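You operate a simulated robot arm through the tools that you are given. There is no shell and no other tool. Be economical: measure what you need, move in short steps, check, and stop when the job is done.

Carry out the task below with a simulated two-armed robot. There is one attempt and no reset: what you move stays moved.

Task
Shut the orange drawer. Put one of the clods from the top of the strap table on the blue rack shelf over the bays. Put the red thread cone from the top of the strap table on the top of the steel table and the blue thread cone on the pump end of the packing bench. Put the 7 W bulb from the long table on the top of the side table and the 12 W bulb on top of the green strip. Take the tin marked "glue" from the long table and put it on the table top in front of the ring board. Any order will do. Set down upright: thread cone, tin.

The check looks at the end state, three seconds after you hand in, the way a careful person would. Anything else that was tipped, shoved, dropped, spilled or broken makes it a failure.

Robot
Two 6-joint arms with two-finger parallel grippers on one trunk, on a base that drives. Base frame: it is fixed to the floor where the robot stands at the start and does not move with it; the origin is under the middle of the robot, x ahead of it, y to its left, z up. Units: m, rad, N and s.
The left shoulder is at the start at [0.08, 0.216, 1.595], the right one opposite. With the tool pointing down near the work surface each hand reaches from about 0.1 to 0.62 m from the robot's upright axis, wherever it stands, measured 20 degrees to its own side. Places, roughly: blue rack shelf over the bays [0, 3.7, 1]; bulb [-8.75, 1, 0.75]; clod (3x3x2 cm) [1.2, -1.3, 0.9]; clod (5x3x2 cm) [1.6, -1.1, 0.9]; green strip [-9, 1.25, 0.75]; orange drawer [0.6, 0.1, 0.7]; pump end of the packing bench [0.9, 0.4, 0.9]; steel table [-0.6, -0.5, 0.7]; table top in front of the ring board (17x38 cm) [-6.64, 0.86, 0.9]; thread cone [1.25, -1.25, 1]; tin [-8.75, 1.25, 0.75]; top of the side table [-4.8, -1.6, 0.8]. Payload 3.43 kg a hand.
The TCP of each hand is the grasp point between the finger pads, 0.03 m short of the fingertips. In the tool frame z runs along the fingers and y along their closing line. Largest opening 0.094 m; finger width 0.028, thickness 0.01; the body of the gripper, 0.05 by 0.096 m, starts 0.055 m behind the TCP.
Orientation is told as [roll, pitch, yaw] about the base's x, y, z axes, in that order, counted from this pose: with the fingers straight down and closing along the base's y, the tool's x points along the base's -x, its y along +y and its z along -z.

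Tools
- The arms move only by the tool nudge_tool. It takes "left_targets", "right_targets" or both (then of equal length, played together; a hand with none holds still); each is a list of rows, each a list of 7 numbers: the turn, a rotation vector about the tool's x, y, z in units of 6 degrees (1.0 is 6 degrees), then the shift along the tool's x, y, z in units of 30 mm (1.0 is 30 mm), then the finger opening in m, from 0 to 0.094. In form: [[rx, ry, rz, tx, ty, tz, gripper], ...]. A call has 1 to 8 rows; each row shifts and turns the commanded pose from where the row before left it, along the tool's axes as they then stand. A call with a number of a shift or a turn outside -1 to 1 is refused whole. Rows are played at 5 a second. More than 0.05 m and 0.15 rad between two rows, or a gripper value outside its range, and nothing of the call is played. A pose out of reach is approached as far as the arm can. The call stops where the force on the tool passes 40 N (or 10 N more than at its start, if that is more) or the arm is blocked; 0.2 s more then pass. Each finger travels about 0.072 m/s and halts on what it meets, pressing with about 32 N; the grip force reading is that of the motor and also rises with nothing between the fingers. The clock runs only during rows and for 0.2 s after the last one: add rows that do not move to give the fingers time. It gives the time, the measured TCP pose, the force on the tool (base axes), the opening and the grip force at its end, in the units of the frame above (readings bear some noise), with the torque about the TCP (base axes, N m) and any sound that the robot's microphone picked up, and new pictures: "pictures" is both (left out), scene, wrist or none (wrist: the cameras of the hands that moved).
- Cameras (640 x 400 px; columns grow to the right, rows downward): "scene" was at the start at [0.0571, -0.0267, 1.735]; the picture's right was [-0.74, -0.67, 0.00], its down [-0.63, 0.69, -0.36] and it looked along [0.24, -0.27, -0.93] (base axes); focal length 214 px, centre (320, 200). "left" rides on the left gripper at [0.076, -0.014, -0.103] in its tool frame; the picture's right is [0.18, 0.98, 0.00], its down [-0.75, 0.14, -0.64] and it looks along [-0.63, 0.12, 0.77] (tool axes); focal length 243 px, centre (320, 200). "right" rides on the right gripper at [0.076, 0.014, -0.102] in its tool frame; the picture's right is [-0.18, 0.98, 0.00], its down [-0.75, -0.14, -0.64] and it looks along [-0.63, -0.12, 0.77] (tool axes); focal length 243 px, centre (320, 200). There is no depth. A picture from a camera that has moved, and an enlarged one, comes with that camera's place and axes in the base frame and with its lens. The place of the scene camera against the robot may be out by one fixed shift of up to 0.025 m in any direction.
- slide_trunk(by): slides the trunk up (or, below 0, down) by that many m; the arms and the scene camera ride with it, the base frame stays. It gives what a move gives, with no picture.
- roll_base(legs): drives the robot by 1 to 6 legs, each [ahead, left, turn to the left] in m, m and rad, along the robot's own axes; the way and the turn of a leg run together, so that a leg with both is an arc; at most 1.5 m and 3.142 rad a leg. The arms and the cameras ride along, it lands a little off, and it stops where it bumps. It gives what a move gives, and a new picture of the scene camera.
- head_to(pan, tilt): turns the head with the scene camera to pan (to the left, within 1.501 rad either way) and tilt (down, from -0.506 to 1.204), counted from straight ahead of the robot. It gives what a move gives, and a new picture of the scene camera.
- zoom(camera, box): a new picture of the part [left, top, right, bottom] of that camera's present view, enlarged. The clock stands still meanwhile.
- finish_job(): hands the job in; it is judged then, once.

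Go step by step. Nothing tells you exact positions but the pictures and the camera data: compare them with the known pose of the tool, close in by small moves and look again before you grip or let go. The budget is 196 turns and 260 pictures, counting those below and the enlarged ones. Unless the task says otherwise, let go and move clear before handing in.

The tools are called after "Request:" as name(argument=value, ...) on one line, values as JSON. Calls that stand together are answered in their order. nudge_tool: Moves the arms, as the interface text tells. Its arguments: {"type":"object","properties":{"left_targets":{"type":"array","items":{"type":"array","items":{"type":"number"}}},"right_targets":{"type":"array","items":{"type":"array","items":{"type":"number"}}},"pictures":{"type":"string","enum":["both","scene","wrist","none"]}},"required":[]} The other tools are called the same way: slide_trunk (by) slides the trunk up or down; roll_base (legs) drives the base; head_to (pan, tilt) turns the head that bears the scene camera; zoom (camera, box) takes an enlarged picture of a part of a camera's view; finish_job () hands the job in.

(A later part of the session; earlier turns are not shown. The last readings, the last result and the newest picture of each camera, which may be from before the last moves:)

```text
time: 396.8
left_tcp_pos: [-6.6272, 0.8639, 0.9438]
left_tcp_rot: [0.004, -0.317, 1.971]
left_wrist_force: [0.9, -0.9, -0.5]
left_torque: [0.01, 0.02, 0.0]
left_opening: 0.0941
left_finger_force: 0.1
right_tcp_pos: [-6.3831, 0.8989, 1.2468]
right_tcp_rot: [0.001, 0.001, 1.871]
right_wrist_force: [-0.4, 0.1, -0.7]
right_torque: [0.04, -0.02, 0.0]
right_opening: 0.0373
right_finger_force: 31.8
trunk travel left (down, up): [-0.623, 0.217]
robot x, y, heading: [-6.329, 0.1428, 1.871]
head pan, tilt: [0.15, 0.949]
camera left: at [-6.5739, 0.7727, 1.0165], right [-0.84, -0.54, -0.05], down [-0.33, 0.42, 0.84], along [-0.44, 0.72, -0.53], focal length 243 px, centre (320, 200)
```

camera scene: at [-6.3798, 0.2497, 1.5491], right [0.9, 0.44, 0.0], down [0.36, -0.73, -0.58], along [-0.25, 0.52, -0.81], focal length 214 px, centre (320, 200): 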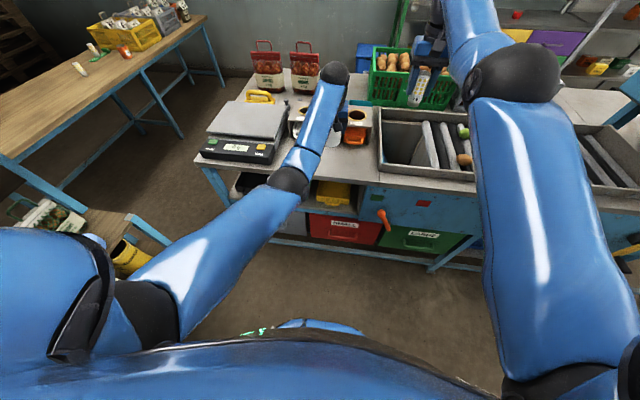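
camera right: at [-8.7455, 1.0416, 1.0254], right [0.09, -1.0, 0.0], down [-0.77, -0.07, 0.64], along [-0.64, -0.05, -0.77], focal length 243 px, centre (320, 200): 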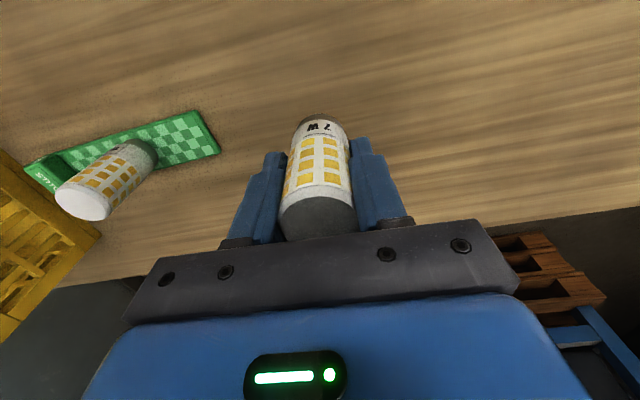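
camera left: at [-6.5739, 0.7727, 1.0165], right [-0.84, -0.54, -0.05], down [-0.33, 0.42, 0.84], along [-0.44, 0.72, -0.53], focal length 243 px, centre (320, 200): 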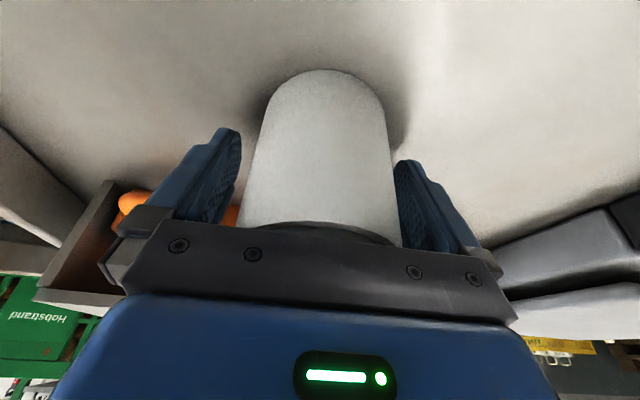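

Standing free. Withdraw straight up.

Request:
nudge_tool(left_targets=[[0, 0, 0, -0.15, 0, -0.47, 0.094], [0, 0, 0, -0.31, 0, -0.95, 0.094], [0, 0, 0, -0.31, 0, -0.95, 0.094], [0, 0, 0, -0.31, 0, -0.95, 0.094], [0, 0, 0, -0.31, 0, -0.95, 0.094], [0, 0, 0, -0.31, 0, -0.95, 0.094], [0, 0, 0, -0.31, 0, -0.95, 0.094], [0, 0, 0, -0.31, 0, -0.95, 0.094]], pictures="wrist")

```text
time: 398.6
left_tcp_pos: [-6.6263, 0.8622, 1.1701]
left_tcp_rot: [0.005, -0.314, 1.97]
left_wrist_force: [-0.5, 0.0, -0.2]
left_torque: [-0.02, 0.0, -0.02]
left_opening: 0.0938
left_finger_force: 0.1
right_tcp_pos: [-6.3832, 0.8984, 1.2468]
right_tcp_rot: [0.0, 0.0, 1.87]
right_wrist_force: [0.0, 0.2, -0.2]
right_torque: [0.01, 0.02, 0.0]
right_opening: 0.0374
right_finger_force: 31.7
trunk travel left (down, up): [-0.623, 0.217]
robot x, y, heading: [-6.3242, 0.1389, 1.875]
head pan, tilt: [0.15, 0.949]
camera left: at [-6.5722, 0.7724, 1.2439], right [-0.84, -0.54, -0.05], down [-0.33, 0.42, 0.84], along [-0.44, 0.72, -0.53], focal length 243 px, centre (320, 200)
```

left: 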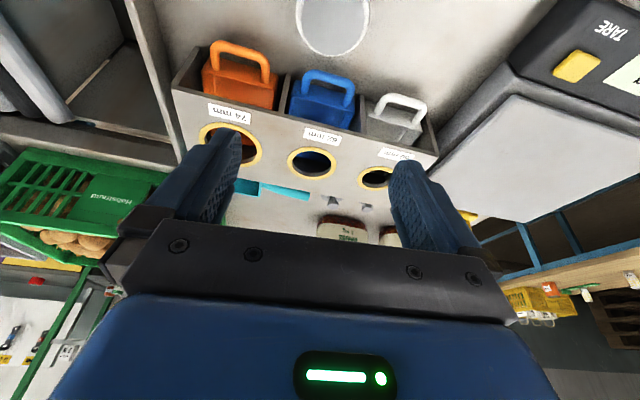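

The tin stands upright in front of the ring board. Now raise the trunk, back off, turn toward +x and retrace through the corridor with the 7 W bulb; a picture on the way to check the tin.

Request:
slide_trunk(by=0.15)

Request:
roll_base(legs=[[-0.2, 0, 0]])

Request:
zoom(camera="scene", box=[200, 60, 420, 220])

```text
time: 400.4
left_tcp_pos: [-6.6268, 0.864, 1.3189]
left_tcp_rot: [0.004, -0.314, 1.97]
left_wrist_force: [0.2, -0.2, -0.8]
left_torque: [0.03, -0.01, 0.01]
left_opening: 0.0941
left_finger_force: 0.1
right_tcp_pos: [-6.3829, 0.9004, 1.397]
right_tcp_rot: [0.0, 0.0, 1.87]
right_wrist_force: [0.1, -1.4, 0.7]
right_torque: [-0.02, -0.02, -0.03]
right_opening: 0.0376
right_finger_force: 32.4
trunk travel left (down, up): [-0.773, 0.067]
robot x, y, heading: [-6.3275, 0.1391, 1.871]
head pan, tilt: [0.15, 0.949]
```

```text
time: 402.0
left_tcp_pos: [-6.5696, 0.677, 1.3146]
left_tcp_rot: [0.004, -0.31, 1.971]
left_wrist_force: [-0.1, 0.4, -0.4]
left_torque: [-0.01, -0.01, -0.02]
left_opening: 0.0941
left_finger_force: 0.1
right_tcp_pos: [-6.3252, 0.7142, 1.3946]
right_tcp_rot: [0.0, 0.005, 1.871]
right_wrist_force: [-0.5, 0.8, -1.5]
right_torque: [-0.02, -0.03, -0.04]
right_opening: 0.0372
right_finger_force: 31.9
trunk travel left (down, up): [-0.773, 0.067]
robot x, y, heading: [-6.2703, -0.0499, 1.873]
head pan, tilt: [0.15, 0.949]
camera scene: at [-6.321, 0.0631, 1.6986], right [0.9, 0.44, 0.0], down [0.36, -0.73, -0.58], along [-0.25, 0.52, -0.82], focal length 214 px, centre (320, 200)
```

scene: 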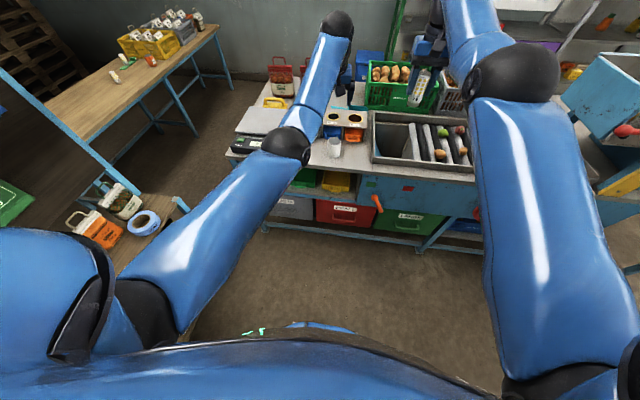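

```text
2.50 times, centred on (310, 140) of scene
camera zoom: at [-6.321, 0.0631, 1.6986], right [0.9, 0.44, 0.0], down [0.36, -0.73, -0.58], along [-0.25, 0.52, -0.82], focal length 536 px, centre (345, 350)
```

zoom: 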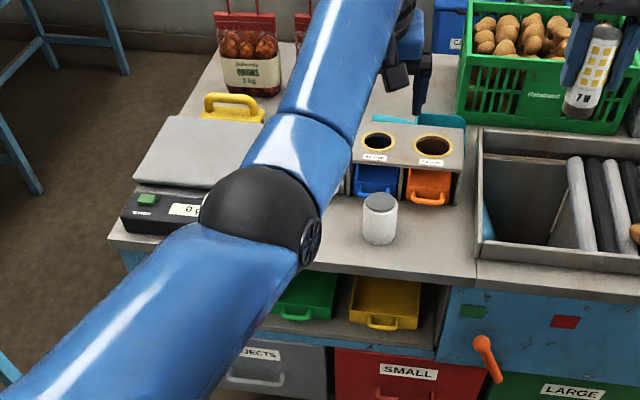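

Tin is upright in front of the ring board. Turn toward +x and drive back through the corridor.

Request:
roll_base(legs=[[0, 0, -1.56], [1.39, 0.25, 0], [0.95, 0.12, 0]])

```text
time: 417.5
left_tcp_pos: [-3.4025, 1.2908, 1.32]
left_tcp_rot: [0.004, -0.315, 0.391]
left_wrist_force: [-0.2, -0.1, -0.3]
left_torque: [0.02, -0.03, -0.04]
left_opening: 0.0939
left_finger_force: 0.2
right_tcp_pos: [-3.369, 1.0471, 1.3988]
right_tcp_rot: [0.0, 0.0, 0.294]
right_wrist_force: [0.1, -0.2, 0.4]
right_torque: [-0.02, -0.01, 0.0]
right_opening: 0.0373
right_finger_force: 32.2
trunk travel left (down, up): [-0.773, 0.067]
robot x, y, heading: [-4.1292, 1.0014, 0.296]
head pan, tilt: [0.15, 0.949]
camera scene: at [-4.0458, 1.052, 1.6993], right [0.43, -0.9, 0.0], down [-0.73, -0.35, -0.58], along [0.53, 0.25, -0.81], focal length 214 px, centre (320, 200)
```

scene: 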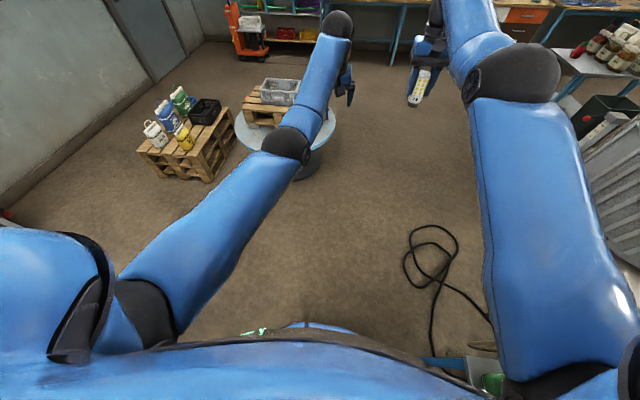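

Clear. Continue around the cable to about (-2.1, 0.0).

Request:
roll_base(legs=[[1.14, -0.14, 0], [0.76, -0.6, 0], [-0.25, -0.81, 0]])

Request:
roll_base(legs=[[0, 0, -2.7]])

Request:
head_to(pan=0.0, tilt=0.5)

```text
time: 432.3
left_tcp_pos: [-1.3318, 0.2822, 1.3194]
left_tcp_rot: [0.001, -0.314, 0.391]
left_wrist_force: [-0.1, 0.9, 0.6]
left_torque: [0.0, 0.01, -0.01]
left_opening: 0.094
left_finger_force: 0.0
right_tcp_pos: [-1.2977, 0.0388, 1.3976]
right_tcp_rot: [-0.002, 0.002, 0.294]
right_wrist_force: [0.6, 1.1, -0.4]
right_torque: [-0.03, -0.01, 0.02]
right_opening: 0.0372
right_finger_force: 31.9
trunk travel left (down, up): [-0.773, 0.067]
robot x, y, heading: [-2.061, -0.0181, 0.297]
head pan, tilt: [0.15, 0.949]
camera scene: at [-1.9752, 0.0426, 1.6991], right [0.43, -0.9, 0.0], down [-0.73, -0.35, -0.58], along [0.52, 0.25, -0.81], focal length 214 px, centre (320, 200)
```

scene: 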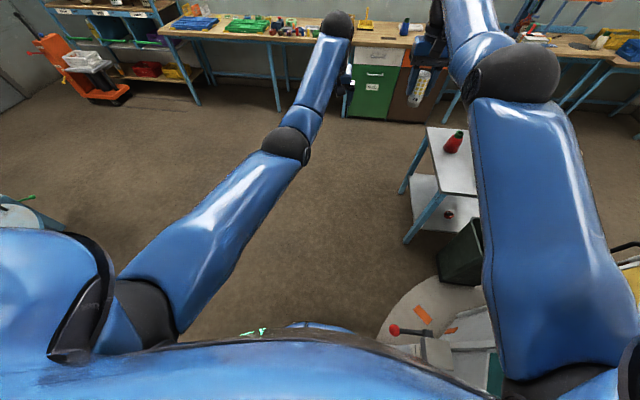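

```text
time: 435.4
left_tcp_pos: [-1.3859, -0.4142, 1.3203]
left_tcp_rot: [0.004, -0.315, -0.527]
left_wrist_force: [0.4, -0.3, -0.8]
left_torque: [-0.01, 0.0, 0.01]
left_opening: 0.094
left_finger_force: 0.0
right_tcp_pos: [-1.5473, -0.5753, 1.3987]
right_tcp_rot: [0.017, -0.008, -0.585]
right_wrist_force: [-0.1, 0.2, -0.6]
right_torque: [-0.03, 0.02, 0.0]
right_opening: 0.0376
right_finger_force: 31.8
trunk travel left (down, up): [-0.773, 0.067]
robot x, y, heading: [-2.0586, -0.0153, -0.624]
head pan, tilt: [0.15, 0.949]
stopped in leg 1: the force on the tool passed its limit at 101 N (the readings are from after the stop); the commanded pose is now the measured one
camera scene: at [-1.9811, -0.0504, 1.6992], right [-0.45, -0.89, 0.0], down [-0.72, 0.37, -0.58], along [0.52, -0.26, -0.81], focal length 214 px, centre (320, 200)
```

scene: 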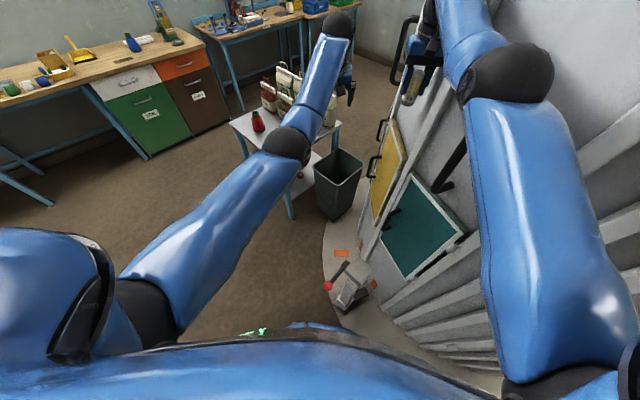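

```text
time: 436.3
left_tcp_pos: [-1.387, -0.414, 1.32]
left_tcp_rot: [0.003, -0.313, -0.529]
left_wrist_force: [-0.1, 0.1, 0.8]
left_torque: [0.04, -0.02, 0.02]
left_opening: 0.0941
left_finger_force: 0.1
right_tcp_pos: [-1.5465, -0.5741, 1.3986]
right_tcp_rot: [0.016, -0.008, -0.586]
right_wrist_force: [0.7, 2.1, -0.5]
right_torque: [-0.16, -0.02, -0.02]
right_opening: 0.0373
right_finger_force: 32.0
trunk travel left (down, up): [-0.773, 0.067]
robot x, y, heading: [-2.0609, -0.0149, -0.626]
head pan, tilt: [0.0, 0.499]
camera scene: at [-1.9713, -0.0705, 1.7366], right [-0.58, -0.81, 0.0], down [-0.39, 0.28, -0.88], along [0.71, -0.51, -0.48], focal length 214 px, centre (320, 200)
```

scene: 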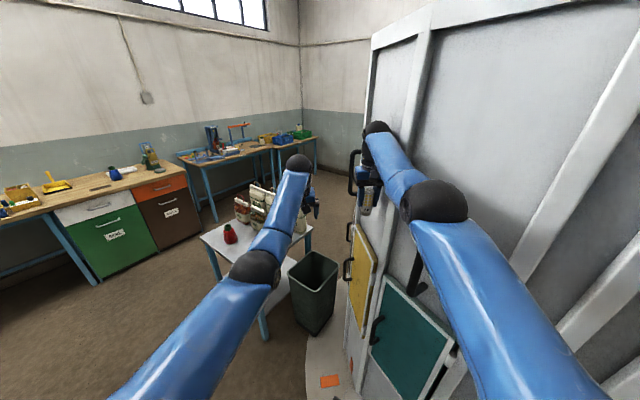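

My right hand met the silo's door handle while turning; the bulb is still held. Turn the other way (counter-clockwise) to face -x instead, and look toward the side table.

Request:
roll_base(legs=[[0, 0, 1.0], [0, 0, 2.75]])

Request:
head_to(pan=0.6, tilt=0.45)

```text
time: 445.8
left_tcp_pos: [-2.838, -0.1026, 1.3197]
left_tcp_rot: [0.001, -0.313, -3.021]
left_wrist_force: [-0.4, -0.7, 0.7]
left_torque: [-0.01, 0.0, 0.07]
left_opening: 0.0941
left_finger_force: 0.1
right_tcp_pos: [-2.8062, 0.1233, 1.3978]
right_tcp_rot: [0.015, -0.008, -3.079]
right_wrist_force: [-0.1, -0.4, -1.6]
right_torque: [0.02, -0.04, -0.02]
right_opening: 0.0379
right_finger_force: 31.5
trunk travel left (down, up): [-0.773, 0.067]
robot x, y, heading: [-2.0597, -0.0183, -3.118]
head pan, tilt: [0.0, 0.499]
camera scene: at [-2.1921, -0.0024, 1.7366], right [-0.03, 1.0, 0.0], down [0.48, 0.01, -0.88], along [-0.88, -0.02, -0.48], focal length 214 px, centre (320, 200)
```

scene: 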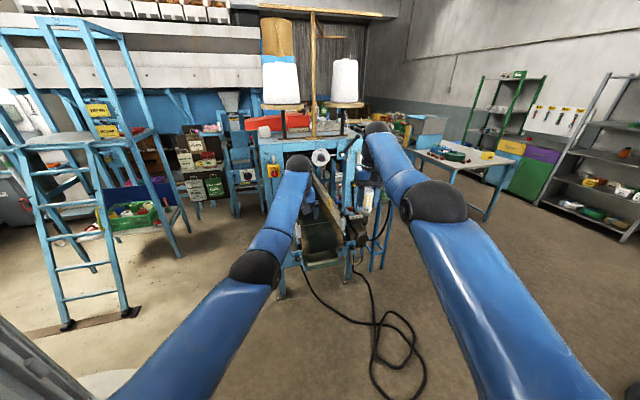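

```text
time: 446.8
left_tcp_pos: [-2.8377, -0.1028, 1.3196]
left_tcp_rot: [0.003, -0.314, -3.021]
left_wrist_force: [-0.6, 0.3, 0.1]
left_torque: [0.01, 0.01, 0.04]
left_opening: 0.0939
left_finger_force: 0.1
right_tcp_pos: [-2.8064, 0.1215, 1.3974]
right_tcp_rot: [0.015, -0.006, -3.078]
right_wrist_force: [0.6, 0.7, -0.7]
right_torque: [0.01, 0.01, 0.0]
right_opening: 0.0378
right_finger_force: 31.7
trunk travel left (down, up): [-0.773, 0.067]
robot x, y, heading: [-2.0591, -0.0152, -3.117]
head pan, tilt: [0.6, 0.45]
camera scene: at [-2.1757, -0.0545, 1.7411], right [-0.59, 0.81, 0.0], down [0.35, 0.26, -0.9], along [-0.73, -0.53, -0.44], focal length 214 px, centre (320, 200)
```

scene: 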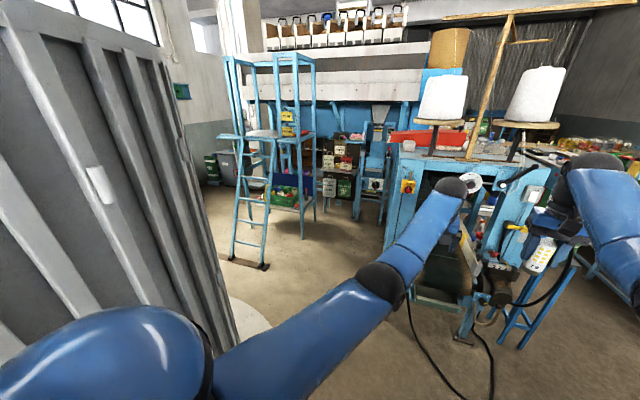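

Zoom toward where the side table should be, (-4.8, -1.6).

Request:
zoom(camera="scene", box=[220, 90, 430, 280])

```text
2.11 times, centred on (325, 185) of scene
camera zoom: at [-2.1757, -0.0545, 1.7411], right [-0.59, 0.81, 0.0], down [0.35, 0.26, -0.9], along [-0.73, -0.53, -0.44], focal length 452 px, centre (310, 232)
```

zoom: 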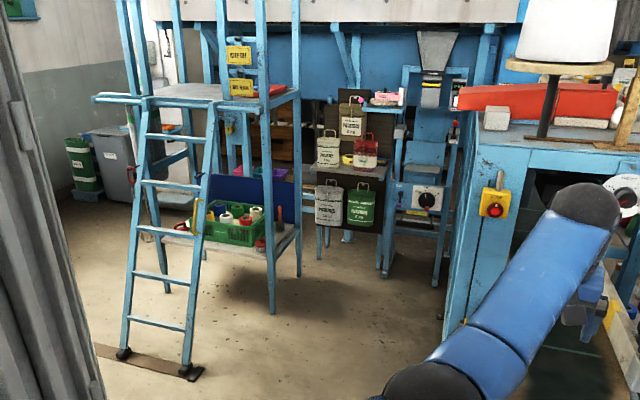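

The side table is the small one with bags at about (-4.8, -1.6), reached between the stepladder and the machine. Turn left 0.57 and drive 1.45 m into that passage.

Request:
roll_base(legs=[[0, 0, 0.567], [1.42, 0.03, 0]])

Request:
head_to(pan=0.0, tilt=0.6)

```text
time: 455.4
left_tcp_pos: [-3.8439, -1.2952, 1.3216]
left_tcp_rot: [0.005, -0.314, -2.477]
left_wrist_force: [-0.1, 0.0, 0.3]
left_torque: [-0.01, 0.0, -0.02]
left_opening: 0.0938
left_finger_force: 0.0
right_tcp_pos: [-3.9347, -1.0858, 1.3991]
right_tcp_rot: [0.015, -0.008, -2.537]
right_wrist_force: [0.2, 0.4, -0.7]
right_torque: [0.03, 0.02, 0.0]
right_opening: 0.0374
right_finger_force: 31.2
trunk travel left (down, up): [-0.773, 0.067]
robot x, y, heading: [-3.222, -0.8191, -2.573]
head pan, tilt: [0.6, 0.45]
camera scene: at [-3.2963, -0.9026, 1.7413], right [-0.92, 0.39, 0.0], down [0.17, 0.4, -0.9], along [-0.35, -0.83, -0.43], focal length 214 px, centre (320, 200)
```

scene: 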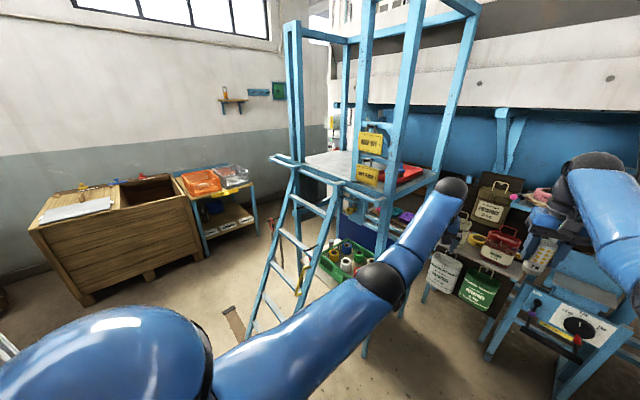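

```text
time: 456.4
left_tcp_pos: [-3.8451, -1.2961, 1.3196]
left_tcp_rot: [0.004, -0.313, -2.476]
left_wrist_force: [-0.4, -0.1, -0.1]
left_torque: [-0.02, -0.01, 0.0]
left_opening: 0.0938
left_finger_force: 0.0
right_tcp_pos: [-3.9354, -1.0867, 1.3974]
right_tcp_rot: [0.015, -0.006, -2.537]
right_wrist_force: [0.0, -0.8, -0.8]
right_torque: [-0.02, -0.01, 0.03]
right_opening: 0.0373
right_finger_force: 31.8
trunk travel left (down, up): [-0.773, 0.067]
robot x, y, heading: [-3.2245, -0.819, -2.571]
head pan, tilt: [0.0, 0.6]
camera scene: at [-3.3366, -0.8668, 1.7275], right [-0.54, 0.84, 0.0], down [0.48, 0.31, -0.82], along [-0.69, -0.45, -0.57], focal length 214 px, centre (320, 200)
```

scene: 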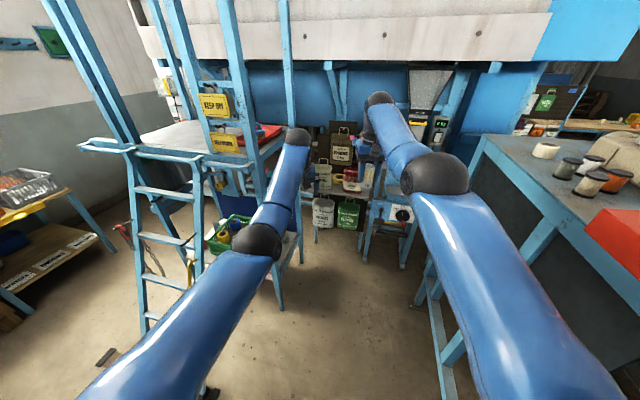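

Zoom in on the side table top.

Request:
zoom(camera="scene", box=[290, 110, 420, 260])

```text
2.67 times, centred on (355, 185) of scene
camera zoom: at [-3.3366, -0.8668, 1.7275], right [-0.54, 0.84, 0.0], down [0.48, 0.31, -0.82], along [-0.69, -0.45, -0.57], focal length 572 px, centre (227, 240)
```

zoom: 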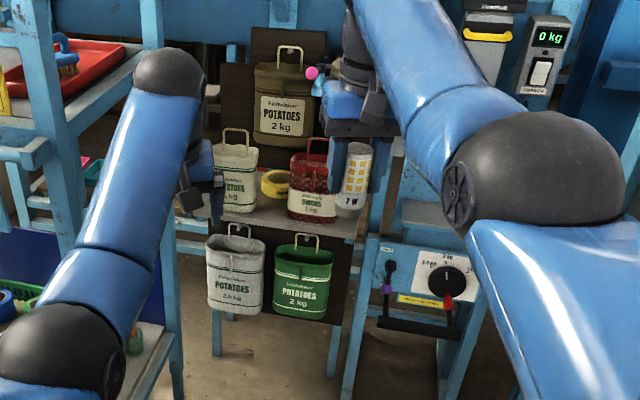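

The front strip of the side table (about 10 cm deep, in front of the bags) is free, around (-4.6, -1.52). Drive closer, keeping right of the stepladder legs.

Request:
roll_base(legs=[[0.68, -0.09, -0.097]])

Request:
zoom(camera="right", box=[0, 0, 640, 400])

```text
time: 460.2
left_tcp_pos: [-4.5262, -1.4938, 1.3219]
left_tcp_rot: [0.002, -0.317, -2.577]
left_wrist_force: [-0.6, -0.1, 0.0]
left_torque: [-0.04, 0.02, -0.02]
left_opening: 0.094
left_finger_force: 0.1
right_tcp_pos: [-4.5939, -1.2771, 1.398]
right_tcp_rot: [0.015, -0.009, -2.634]
right_wrist_force: [0.2, 1.4, -0.4]
right_torque: [-0.01, -0.01, -0.02]
right_opening: 0.0373
right_finger_force: 32.0
trunk travel left (down, up): [-0.773, 0.067]
robot x, y, heading: [-3.8604, -1.0778, -2.673]
head pan, tilt: [0.0, 0.6]
camera scene: at [-3.9776, -1.1176, 1.7278], right [-0.45, 0.89, 0.0], down [0.5, 0.26, -0.83], along [-0.74, -0.37, -0.56], focal length 214 px, centre (320, 200)
```

scene: 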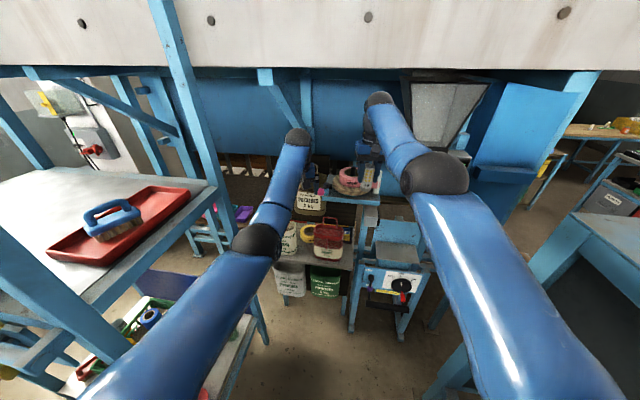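

```text
1.00 times, centred on (320, 200) of right (not enlarged: the box is as wide or as high as the picture)
camera zoom: at [-4.5209, -1.2509, 1.5], right [0.32, -0.95, 0.02], down [-0.73, -0.23, 0.65], along [-0.61, -0.22, -0.76], focal length 243 px, centre (320, 200)
```

zoom: 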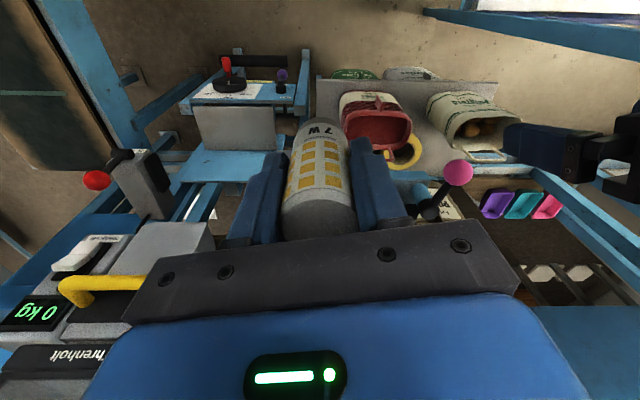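

The side table's front row is taken by bags. Check the rest of its top with the left wrist camera, which is right above it.

Request:
zoom(camera="left", box=[0, 0, 640, 400])

```text
1.00 times, centred on (320, 200) of left (not enlarged: the box is as wide or as high as the picture)
camera zoom: at [-4.4454, -1.4247, 1.3947], right [0.68, -0.74, -0.06], down [-0.36, -0.39, 0.84], along [-0.64, -0.55, -0.53], focal length 243 px, centre (320, 200)
```

zoom: 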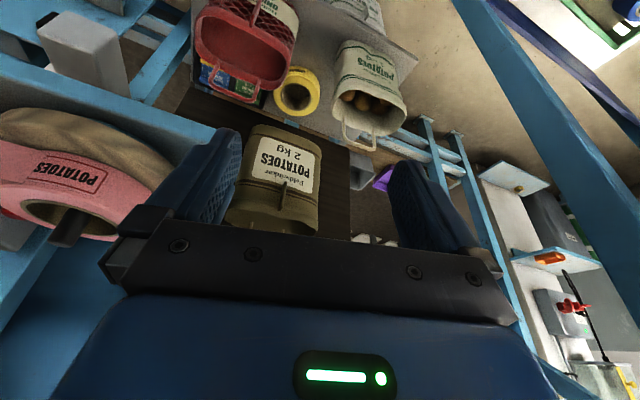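

The top is crowded: bags in front, a tape roll, a back board. The front-right strip (in front of and beside the red bag) can take the slim bulb, about (-4.69, -1.37). I'll raise the left hand, align the right tool with the table (slight forward tilt), move in and lower the trunk.

Request:
nudge_tool(left_targets=[[0, 0, 0, -0.3, 0, -0.95, 0.05], [0, 0, 0, -0.3, 0, -0.95, 0.05], [0, 0, 0, -0.3, 0, -0.95, 0.05], [0, 0, 0, -0.3, 0, -0.95, 0.05]], right_targets=[[0, 0, 0.95, 0, 0, 0, 0.02], [0, 0, 0.95, 0, 0, 0, 0.02], [0, -0.8, 0, 0, 0, 0, 0.02], [0, -0.8, 0, 0, 0, 0, 0.02]], pictures="none")

Request:
roll_base(legs=[[0.13, 0.04, 0]])

Request:
slide_trunk(by=-0.2)

Request:
zoom(camera="right", box=[0, 0, 640, 400])

```text
time: 461.2
left_tcp_pos: [-4.5245, -1.4941, 1.4386]
left_tcp_rot: [0.003, -0.314, -2.576]
left_wrist_force: [-0.3, 0.4, -0.7]
left_torque: [0.02, 0.04, -0.01]
left_opening: 0.0502
left_finger_force: 0.1
right_tcp_pos: [-4.6198, -1.2922, 1.4054]
right_tcp_rot: [0.014, -0.171, -2.836]
right_wrist_force: [-0.4, -0.1, -1.0]
right_torque: [0.0, -0.02, 0.0]
right_opening: 0.0371
right_finger_force: 32.0
right hand out of reach, approached as far as the arm can: row 3, 4
trunk travel left (down, up): [-0.773, 0.067]
robot x, y, heading: [-3.8636, -1.0777, -2.669]
head pan, tilt: [0.0, 0.6]
```

```text
time: 462.6
left_tcp_pos: [-4.6126, -1.5826, 1.4449]
left_tcp_rot: [0.002, -0.324, -2.571]
left_wrist_force: [-0.2, -0.1, 0.2]
left_torque: [0.0, 0.03, 0.0]
left_opening: 0.0498
left_finger_force: 0.1
right_tcp_pos: [-4.7091, -1.3823, 1.4116]
right_tcp_rot: [0.019, -0.176, -2.831]
right_wrist_force: [1.4, 1.1, 0.0]
right_torque: [-0.06, 0.03, 0.0]
right_opening: 0.0374
right_finger_force: 32.0
trunk travel left (down, up): [-0.773, 0.067]
robot x, y, heading: [-3.9614, -1.1649, -2.665]
head pan, tilt: [0.0, 0.6]
camera scene: at [-4.0662, -1.2034, 1.7286], right [-0.46, 0.89, 0.0], down [0.5, 0.26, -0.83], along [-0.74, -0.38, -0.56], focal length 214 px, centre (320, 200)
```

scene: 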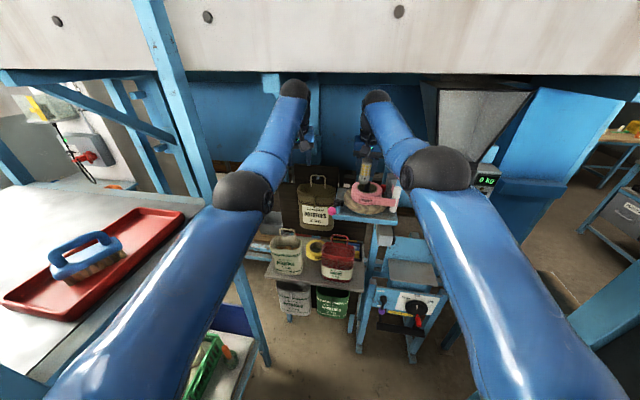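

```text
time: 463.7
left_tcp_pos: [-4.616, -1.585, 1.3478]
left_tcp_rot: [-0.001, -0.32, -2.57]
left_wrist_force: [-1.1, -0.3, 0.0]
left_torque: [0.01, 0.01, 0.0]
left_opening: 0.05
left_finger_force: 0.0
right_tcp_pos: [-4.7134, -1.385, 1.3264]
right_tcp_rot: [0.021, -0.192, -2.833]
right_wrist_force: [8.6, 2.5, 19.7]
right_torque: [0.38, -0.07, -0.13]
right_opening: 0.0371
right_finger_force: 31.7
trunk travel left (down, up): [-0.679, 0.161]
robot x, y, heading: [-3.96, -1.1705, -2.666]
head pan, tilt: [0.0, 0.6]
stopped: the force on the tool passed its limit at 58 N (the readings are from after the stop); the commanded pose is now the measured one
```

```text
1.00 times, centred on (320, 200) of right (not enlarged: the box is as wide or as high as the picture)
camera zoom: at [-4.6195, -1.3696, 1.4106], right [0.13, -0.99, 0.05], down [-0.64, -0.04, 0.77], along [-0.76, -0.13, -0.63], focal length 243 px, centre (320, 200)
```

zoom: 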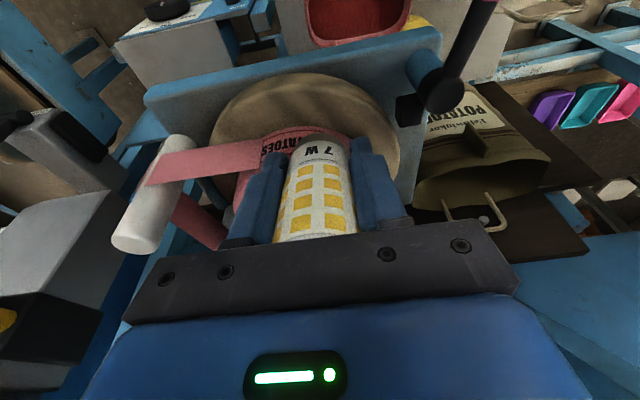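

The bulb came down on a roll stand above the table's back right. Raise immediately and check.

Request:
slide_trunk(by=0.1)

Request:
roll_base(legs=[[-0.2, 0, 0]])

Request:
zoom(camera="scene", box=[240, 140, 460, 340])

```text
time: 465.0
left_tcp_pos: [-4.621, -1.5869, 1.4447]
left_tcp_rot: [0.001, -0.314, -2.573]
left_wrist_force: [-0.3, -0.3, -0.6]
left_torque: [0.03, 0.01, -0.02]
left_opening: 0.0502
left_finger_force: 0.0
right_tcp_pos: [-4.7192, -1.3862, 1.4192]
right_tcp_rot: [0.02, -0.182, -2.831]
right_wrist_force: [-1.1, 0.5, -1.1]
right_torque: [-0.01, -0.01, -0.03]
right_opening: 0.0371
right_finger_force: 31.5
trunk travel left (down, up): [-0.779, 0.061]
robot x, y, heading: [-3.9561, -1.168, -2.663]
head pan, tilt: [0.0, 0.6]
```

```text
time: 466.6
left_tcp_pos: [-4.4479, -1.5003, 1.4417]
left_tcp_rot: [0.003, -0.311, -2.566]
left_wrist_force: [-0.1, 0.0, -0.8]
left_torque: [0.02, -0.05, -0.01]
left_opening: 0.0502
left_finger_force: 0.1
right_tcp_pos: [-4.547, -1.3016, 1.417]
right_tcp_rot: [0.017, -0.18, -2.83]
right_wrist_force: [-0.4, -0.3, -0.3]
right_torque: [0.01, -0.03, -0.01]
right_opening: 0.0372
right_finger_force: 32.0
trunk travel left (down, up): [-0.779, 0.061]
robot x, y, heading: [-3.7844, -1.0788, -2.66]
head pan, tilt: [0.0, 0.6]
camera scene: at [-3.9058, -1.1211, 1.7335], right [-0.46, 0.89, 0.0], down [0.5, 0.26, -0.82], along [-0.73, -0.38, -0.57], focal length 214 px, centre (320, 200)
```

scene: 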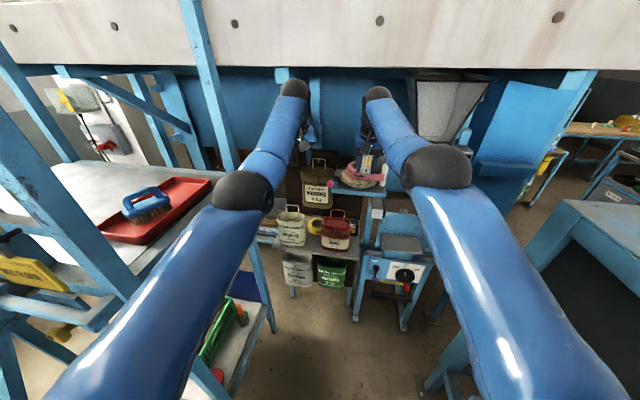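

```text
2.00 times, centred on (350, 240) of scene
camera zoom: at [-3.9058, -1.1211, 1.7335], right [-0.46, 0.89, 0.0], down [0.5, 0.26, -0.82], along [-0.73, -0.38, -0.57], focal length 429 px, centre (260, 120)
```

zoom: 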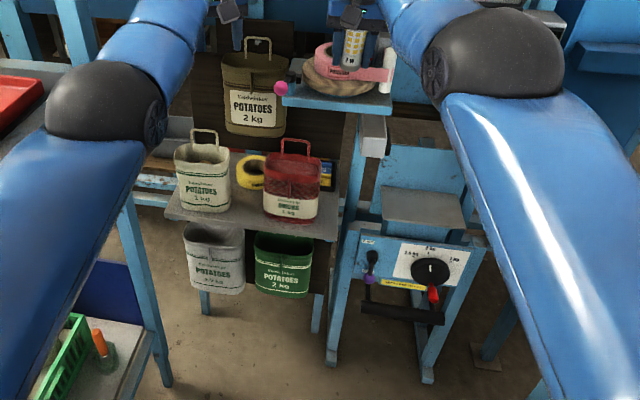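

Nothing looks disturbed. The roll stand overhangs the right part, so I'll use the gap between the two bags at the table's front. Raise the left hand well up, lower the trunk here in free space, and bring the right hand to the centre line.

Request:
nudge_tool(left_targets=[[0, 0, 0, -0.3, 0.2, -0.95, 0.05], [0, 0, 0, -0.3, 0.2, -0.95, 0.05], [0, 0, 0, -0.3, 0.2, -0.95, 0.05], [0, 0, 0, -0.3, 0, -0.95, 0.05], [0, 0, 0, -0.3, 0, -0.95, 0.05], [0, 0, 0, -0.3, 0, -0.95, 0.05], [0, 0, 0, -0.3, 0, -0.95, 0.05]], pictures="none")

Request:
slide_trunk(by=-0.2)

Request:
nudge_tool(right_targets=[[0, 0, 0, 0.3, 0.9, 0, 0.02], [0, 0, 0, 0.3, 0.9, 0.2, 0.02], [0, 0, 0, 0.4, 0.9, 0.3, 0.02], [0, 0, 0, 0.4, 0.9, 0.4, 0.02], [0, 0, 0, 0.4, 0.9, 0.4, 0.02], [0, 0, 0, 0.4, 0.9, 0.4, 0.02], [0, 0, 0, 0.4, 0.9, 0.4, 0.02], [0, 0, 0, 0.4, 0.9, 0.4, 0.02]], pictures="scene")

```text
time: 468.2
left_tcp_pos: [-4.3697, -1.4961, 1.6097]
left_tcp_rot: [0.003, -0.312, -2.568]
left_wrist_force: [0.0, 0.3, 0.1]
left_torque: [0.01, 0.01, -0.03]
left_opening: 0.0503
left_finger_force: 0.1
left hand out of reach, approached as far as the arm can: row 1, 2, 3, 4, 5, 6, 7
right_tcp_pos: [-4.5417, -1.299, 1.4188]
right_tcp_rot: [0.018, -0.184, -2.829]
right_wrist_force: [0.0, 0.0, -0.9]
right_torque: [-0.03, -0.03, 0.02]
right_opening: 0.0369
right_finger_force: 32.2
trunk travel left (down, up): [-0.779, 0.061]
robot x, y, heading: [-3.7861, -1.0782, -2.66]
head pan, tilt: [0.0, 0.6]
```

```text
time: 470.4
left_tcp_pos: [-4.3698, -1.4941, 1.4095]
left_tcp_rot: [0.001, -0.314, -2.567]
left_wrist_force: [0.8, 0.4, 0.4]
left_torque: [0.0, 0.01, 0.0]
left_opening: 0.05
left_finger_force: 0.1
right_tcp_pos: [-4.5413, -1.2976, 1.2204]
right_tcp_rot: [0.02, -0.183, -2.828]
right_wrist_force: [0.4, 0.9, -1.2]
right_torque: [0.0, 0.0, 0.0]
right_opening: 0.0371
right_finger_force: 32.0
trunk travel left (down, up): [-0.579, 0.261]
robot x, y, heading: [-3.7793, -1.0813, -2.663]
head pan, tilt: [0.0, 0.6]
```

```text
time: 472.2
left_tcp_pos: [-4.3678, -1.495, 1.4116]
left_tcp_rot: [0.001, -0.317, -2.567]
left_wrist_force: [-0.1, -0.6, 0.3]
left_torque: [-0.01, -0.01, 0.03]
left_opening: 0.05
left_finger_force: 0.1
right_tcp_pos: [-4.3973, -1.4794, 1.134]
right_tcp_rot: [0.018, -0.185, -2.829]
right_wrist_force: [-0.1, 0.6, -1.4]
right_torque: [-0.01, 0.02, -0.02]
right_opening: 0.0371
right_finger_force: 32.0
right hand out of reach, approached as far as the arm can: row 4, 7, 8
trunk travel left (down, up): [-0.579, 0.261]
robot x, y, heading: [-3.7796, -1.0768, -2.663]
head pan, tilt: [0.0, 0.6]
camera scene: at [-3.8987, -1.1191, 1.5342], right [-0.46, 0.89, 0.0], down [0.5, 0.26, -0.83], along [-0.73, -0.38, -0.56], focal length 214 px, centre (320, 200)
```

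scene: 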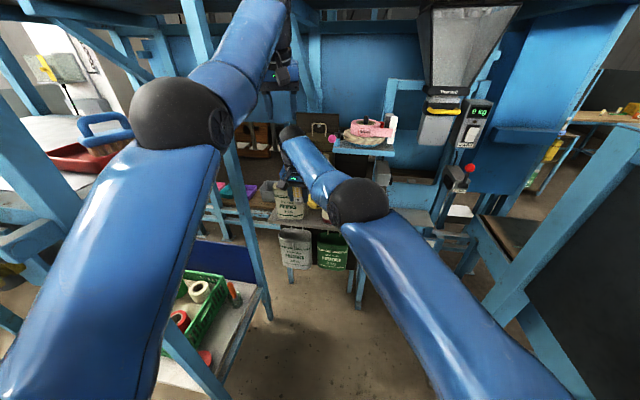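

Now drive 0.13 m ahead (bulb still in front of the bags) and look through the right wrist camera.

Request:
roll_base(legs=[[0.13, 0, 0]])

Request:
zoom(camera="right", box=[0, 0, 640, 400])

```text
time: 473.5
left_tcp_pos: [-4.4787, -1.5526, 1.4136]
left_tcp_rot: [0.002, -0.318, -2.564]
left_wrist_force: [0.6, -0.3, 0.1]
left_torque: [-0.01, 0.0, 0.0]
left_opening: 0.0499
left_finger_force: 0.1
right_tcp_pos: [-4.5095, -1.5375, 1.1353]
right_tcp_rot: [0.018, -0.187, -2.829]
right_wrist_force: [-0.6, 0.0, -0.7]
right_torque: [0.02, 0.01, -0.01]
right_opening: 0.0372
right_finger_force: 32.0
trunk travel left (down, up): [-0.579, 0.261]
robot x, y, heading: [-3.8974, -1.1389, -2.658]
head pan, tilt: [0.0, 0.6]
camera scene: at [-4.0107, -1.1762, 1.5345], right [-0.46, 0.89, 0.0], down [0.5, 0.26, -0.83], along [-0.73, -0.38, -0.56], focal length 214 px, centre (320, 200)
```

scene: 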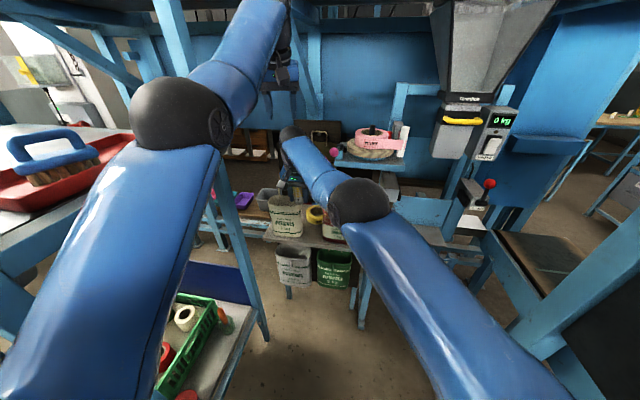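

```text
1.00 times, centred on (320, 200) of right (not enlarged: the box is as wide or as high as the picture)
camera zoom: at [-4.4159, -1.5208, 1.2208], right [0.13, -0.99, 0.05], down [-0.64, -0.05, 0.77], along [-0.76, -0.14, -0.64], focal length 243 px, centre (320, 200)
```

zoom: 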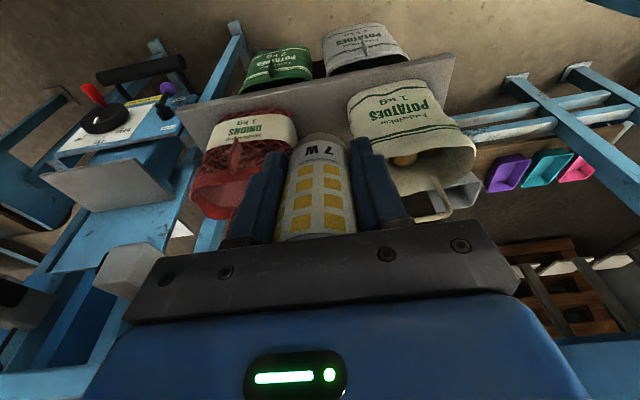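

The gap between the bags (about 10 cm) is exactly in line with the bulb; table edge at (-4.602, -1.571). Lower the bulb here, in front of the table, to TCP z ≈ 0.95.

Request:
nudge_tool(right_targets=[[0, 0, 0, 0.18, 0, 0.98, 0.02], [0, 0, 0, 0.18, 0, 0.98, 0.02], [0, 0, 0, 0.18, 0, 0.98, 0.02], [0, 0, 0, 0.18, 0, 0.98, 0.02], [0, 0, 0, 0.18, 0, 0.98, 0.02], [0, 0, 0, 0.18, 0, 0.98, 0.02]], pictures="wrist")

```text
time: 474.9
left_tcp_pos: [-4.4835, -1.5541, 1.4105]
left_tcp_rot: [0.001, -0.315, -2.566]
left_wrist_force: [0.6, -0.3, 0.1]
left_torque: [0.0, -0.01, 0.04]
left_opening: 0.0503
left_finger_force: 0.1
right_tcp_pos: [-4.513, -1.5402, 0.954]
right_tcp_rot: [0.019, -0.185, -2.828]
right_wrist_force: [0.8, 0.0, -0.8]
right_torque: [0.01, -0.06, 0.0]
right_opening: 0.0369
right_finger_force: 31.9
trunk travel left (down, up): [-0.579, 0.261]
robot x, y, heading: [-3.895, -1.1345, -2.663]
head pan, tilt: [0.0, 0.6]
camera right: at [-4.4198, -1.5245, 1.0401], right [0.14, -0.99, 0.05], down [-0.64, -0.05, 0.77], along [-0.76, -0.14, -0.64], focal length 243 px, centre (320, 200)
```

right: 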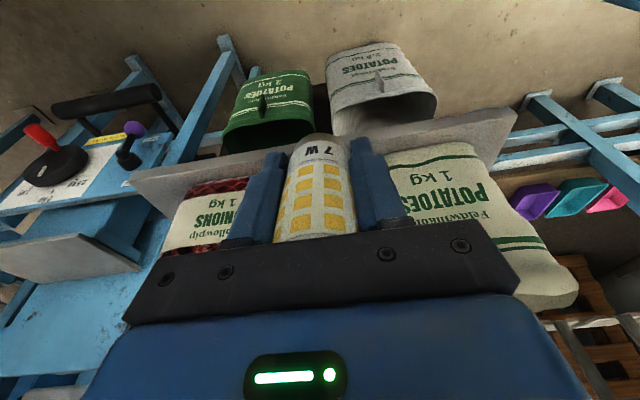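

Table edge refined to about (-4.612, -1.569, z≈0.78). Move the base 11.5 cm ahead and 2.3 cm right to bring the bulb over the edge strip.

Request:
roll_base(legs=[[0.115, -0.023, 0]])

Request:
nudge_tool(right_targets=[[0, 0, 0, 0, 0, 0, 0.02]], pictures="wrist")

```text
time: 476.1
left_tcp_pos: [-4.5893, -1.5841, 1.4125]
left_tcp_rot: [0.002, -0.319, -2.567]
left_wrist_force: [0.2, 0.8, -0.8]
left_torque: [0.0, 0.04, 0.01]
left_opening: 0.0498
left_finger_force: 0.1
right_tcp_pos: [-4.6192, -1.5703, 0.9567]
right_tcp_rot: [0.02, -0.187, -2.827]
right_wrist_force: [-0.4, 0.6, -1.2]
right_torque: [-0.02, 0.05, -0.03]
right_opening: 0.0372
right_finger_force: 32.0
trunk travel left (down, up): [-0.579, 0.261]
robot x, y, heading: [-4.007, -1.1655, -2.66]
head pan, tilt: [0.0, 0.6]
camera scene: at [-4.1205, -1.2088, 1.5346], right [-0.46, 0.89, 0.0], down [0.5, 0.26, -0.83], along [-0.73, -0.38, -0.56], focal length 214 px, centre (320, 200)
```

scene: 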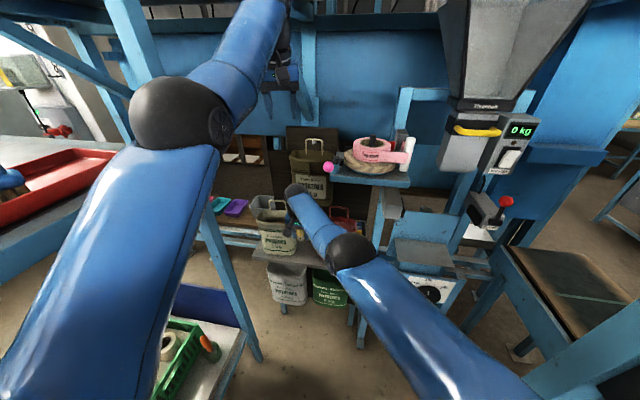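

```text
time: 476.5
left_tcp_pos: [-4.5915, -1.5855, 1.4113]
left_tcp_rot: [0.002, -0.316, -2.566]
left_wrist_force: [0.4, -0.6, -0.9]
left_torque: [0.0, 0.03, -0.03]
left_opening: 0.0499
left_finger_force: 0.0
right_tcp_pos: [-4.6212, -1.5725, 0.9552]
right_tcp_rot: [0.02, -0.186, -2.827]
right_wrist_force: [0.4, -0.1, -0.1]
right_torque: [0.04, 0.01, 0.02]
right_opening: 0.0371
right_finger_force: 31.7
trunk travel left (down, up): [-0.579, 0.261]
robot x, y, heading: [-4.0081, -1.1718, -2.662]
head pan, tilt: [0.0, 0.6]
camera right: at [-4.5284, -1.5561, 1.0409], right [0.14, -0.99, 0.05], down [-0.64, -0.05, 0.77], along [-0.76, -0.14, -0.64], focal length 243 px, centre (320, 200)
```

right: 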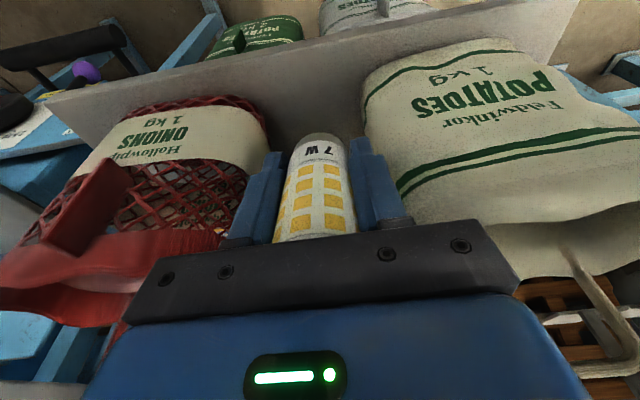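

The bulb hangs right in the gap over the front strip. Lower it gently.

Request:
nudge_tool(right_targets=[[0, 0, 0, 0.09, 0, 0.49, 0.02], [0, 0, 0, 0.09, 0, 0.49, 0.02], [0, 0, 0, 0.09, 0, 0.49, 0.02], [0, 0, 0, 0.09, 0, 0.49, 0.02], [0, 0, 0, 0.05, 0, 0.25, 0.02], [0, 0, 0, 0.05, 0, 0.25, 0.02]], pictures="wrist")

```text
time: 477.3
left_tcp_pos: [-4.5904, -1.5857, 1.4132]
left_tcp_rot: [0.002, -0.319, -2.565]
left_wrist_force: [0.6, -1.2, -0.4]
left_torque: [0.03, 0.0, -0.02]
left_opening: 0.0499
left_finger_force: 0.1
right_tcp_pos: [-4.6184, -1.5727, 0.9299]
right_tcp_rot: [0.036, -0.211, -2.83]
right_wrist_force: [5.8, 6.2, 15.0]
right_torque: [-1.01, 0.31, 0.28]
right_opening: 0.0372
right_finger_force: 32.7
right hand out of reach, approached as far as the arm can: row 2
trunk travel left (down, up): [-0.579, 0.261]
robot x, y, heading: [-4.0108, -1.1689, -2.665]
head pan, tilt: [0.0, 0.6]
stopped in row 3 (right hand): the force on the tool passed its limit at 46 N (the readings are from after the stop); the commanded pose is now the measured one
camera right: at [-4.5248, -1.5548, 1.0132], right [0.14, -0.99, 0.07], down [-0.63, -0.03, 0.78], along [-0.77, -0.15, -0.62], focal length 243 px, centre (320, 200)
```

right: 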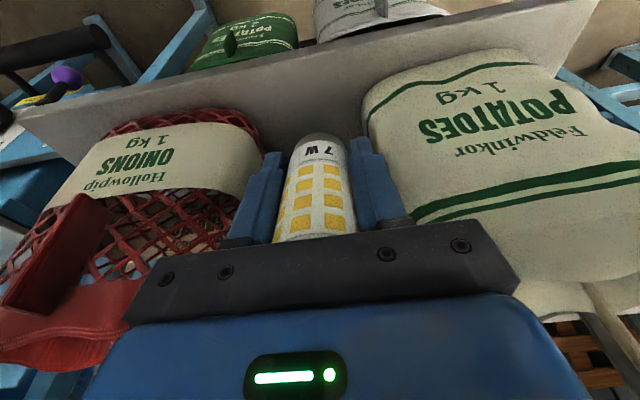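

The gripper body's left end touched the top of the potato bag, so a vertical tool won't fit here. Lift straight up, back off, and plan to lay the bulb in the gap with the tool tilted forward.

Request:
nudge_tool(right_targets=[[0, 0, 0, -0.1, 0, -0.49, 0.02], [0, 0, 0, -0.2, 0, -0.98, 0.02], [0, 0, 0, -0.2, 0, -0.98, 0.02], [0, 0, 0, -0.2, 0, -0.98, 0.02]], pictures="wrist")

Request:
roll_base(legs=[[-0.3, 0, 0]])

```text
time: 478.3
left_tcp_pos: [-4.593, -1.5867, 1.411]
left_tcp_rot: [0.003, -0.315, -2.568]
left_wrist_force: [0.2, 0.1, 0.0]
left_torque: [-0.01, 0.01, -0.01]
left_opening: 0.0502
left_finger_force: 0.1
right_tcp_pos: [-4.6212, -1.5693, 1.0294]
right_tcp_rot: [0.035, -0.204, -2.831]
right_wrist_force: [0.7, 0.0, -1.3]
right_torque: [0.0, 0.02, -0.01]
right_opening: 0.0373
right_finger_force: 31.8
trunk travel left (down, up): [-0.579, 0.261]
robot x, y, heading: [-4.0096, -1.1646, -2.661]
head pan, tilt: [0.0, 0.6]
camera right: at [-4.5275, -1.5517, 1.1144], right [0.14, -0.99, 0.07], down [-0.63, -0.03, 0.78], along [-0.76, -0.15, -0.63], focal length 243 px, centre (320, 200)
```

right: 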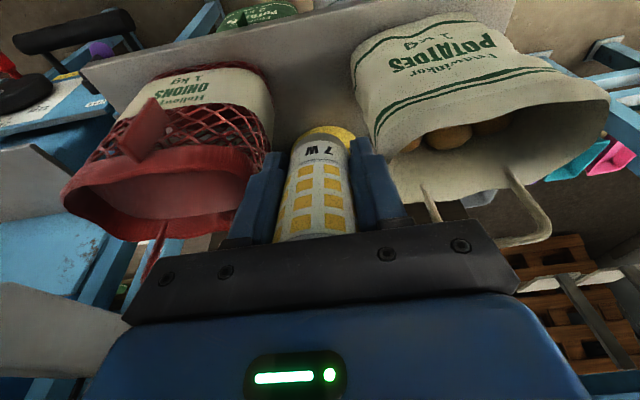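

```text
time: 480.3
left_tcp_pos: [-4.3319, -1.4513, 1.4099]
left_tcp_rot: [0.001, -0.313, -2.565]
left_wrist_force: [0.3, -0.1, -0.1]
left_torque: [-0.01, -0.02, 0.02]
left_opening: 0.0499
left_finger_force: 0.0
right_tcp_pos: [-4.3613, -1.433, 1.0279]
right_tcp_rot: [0.035, -0.202, -2.832]
right_wrist_force: [0.2, -0.7, -1.0]
right_torque: [-0.02, 0.01, -0.01]
right_opening: 0.037
right_finger_force: 32.4
trunk travel left (down, up): [-0.579, 0.261]
robot x, y, heading: [-3.7488, -1.0312, -2.661]
head pan, tilt: [0.0, 0.6]
camera scene: at [-3.8648, -1.0745, 1.5337], right [-0.46, 0.89, 0.0], down [0.5, 0.26, -0.82], along [-0.73, -0.38, -0.57], focal length 214 px, centre (320, 200)
```

scene: 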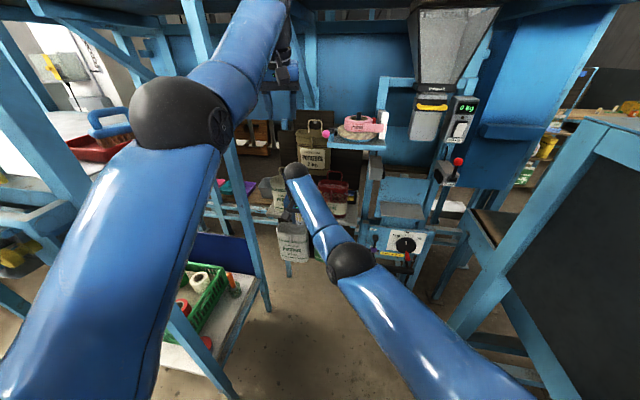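

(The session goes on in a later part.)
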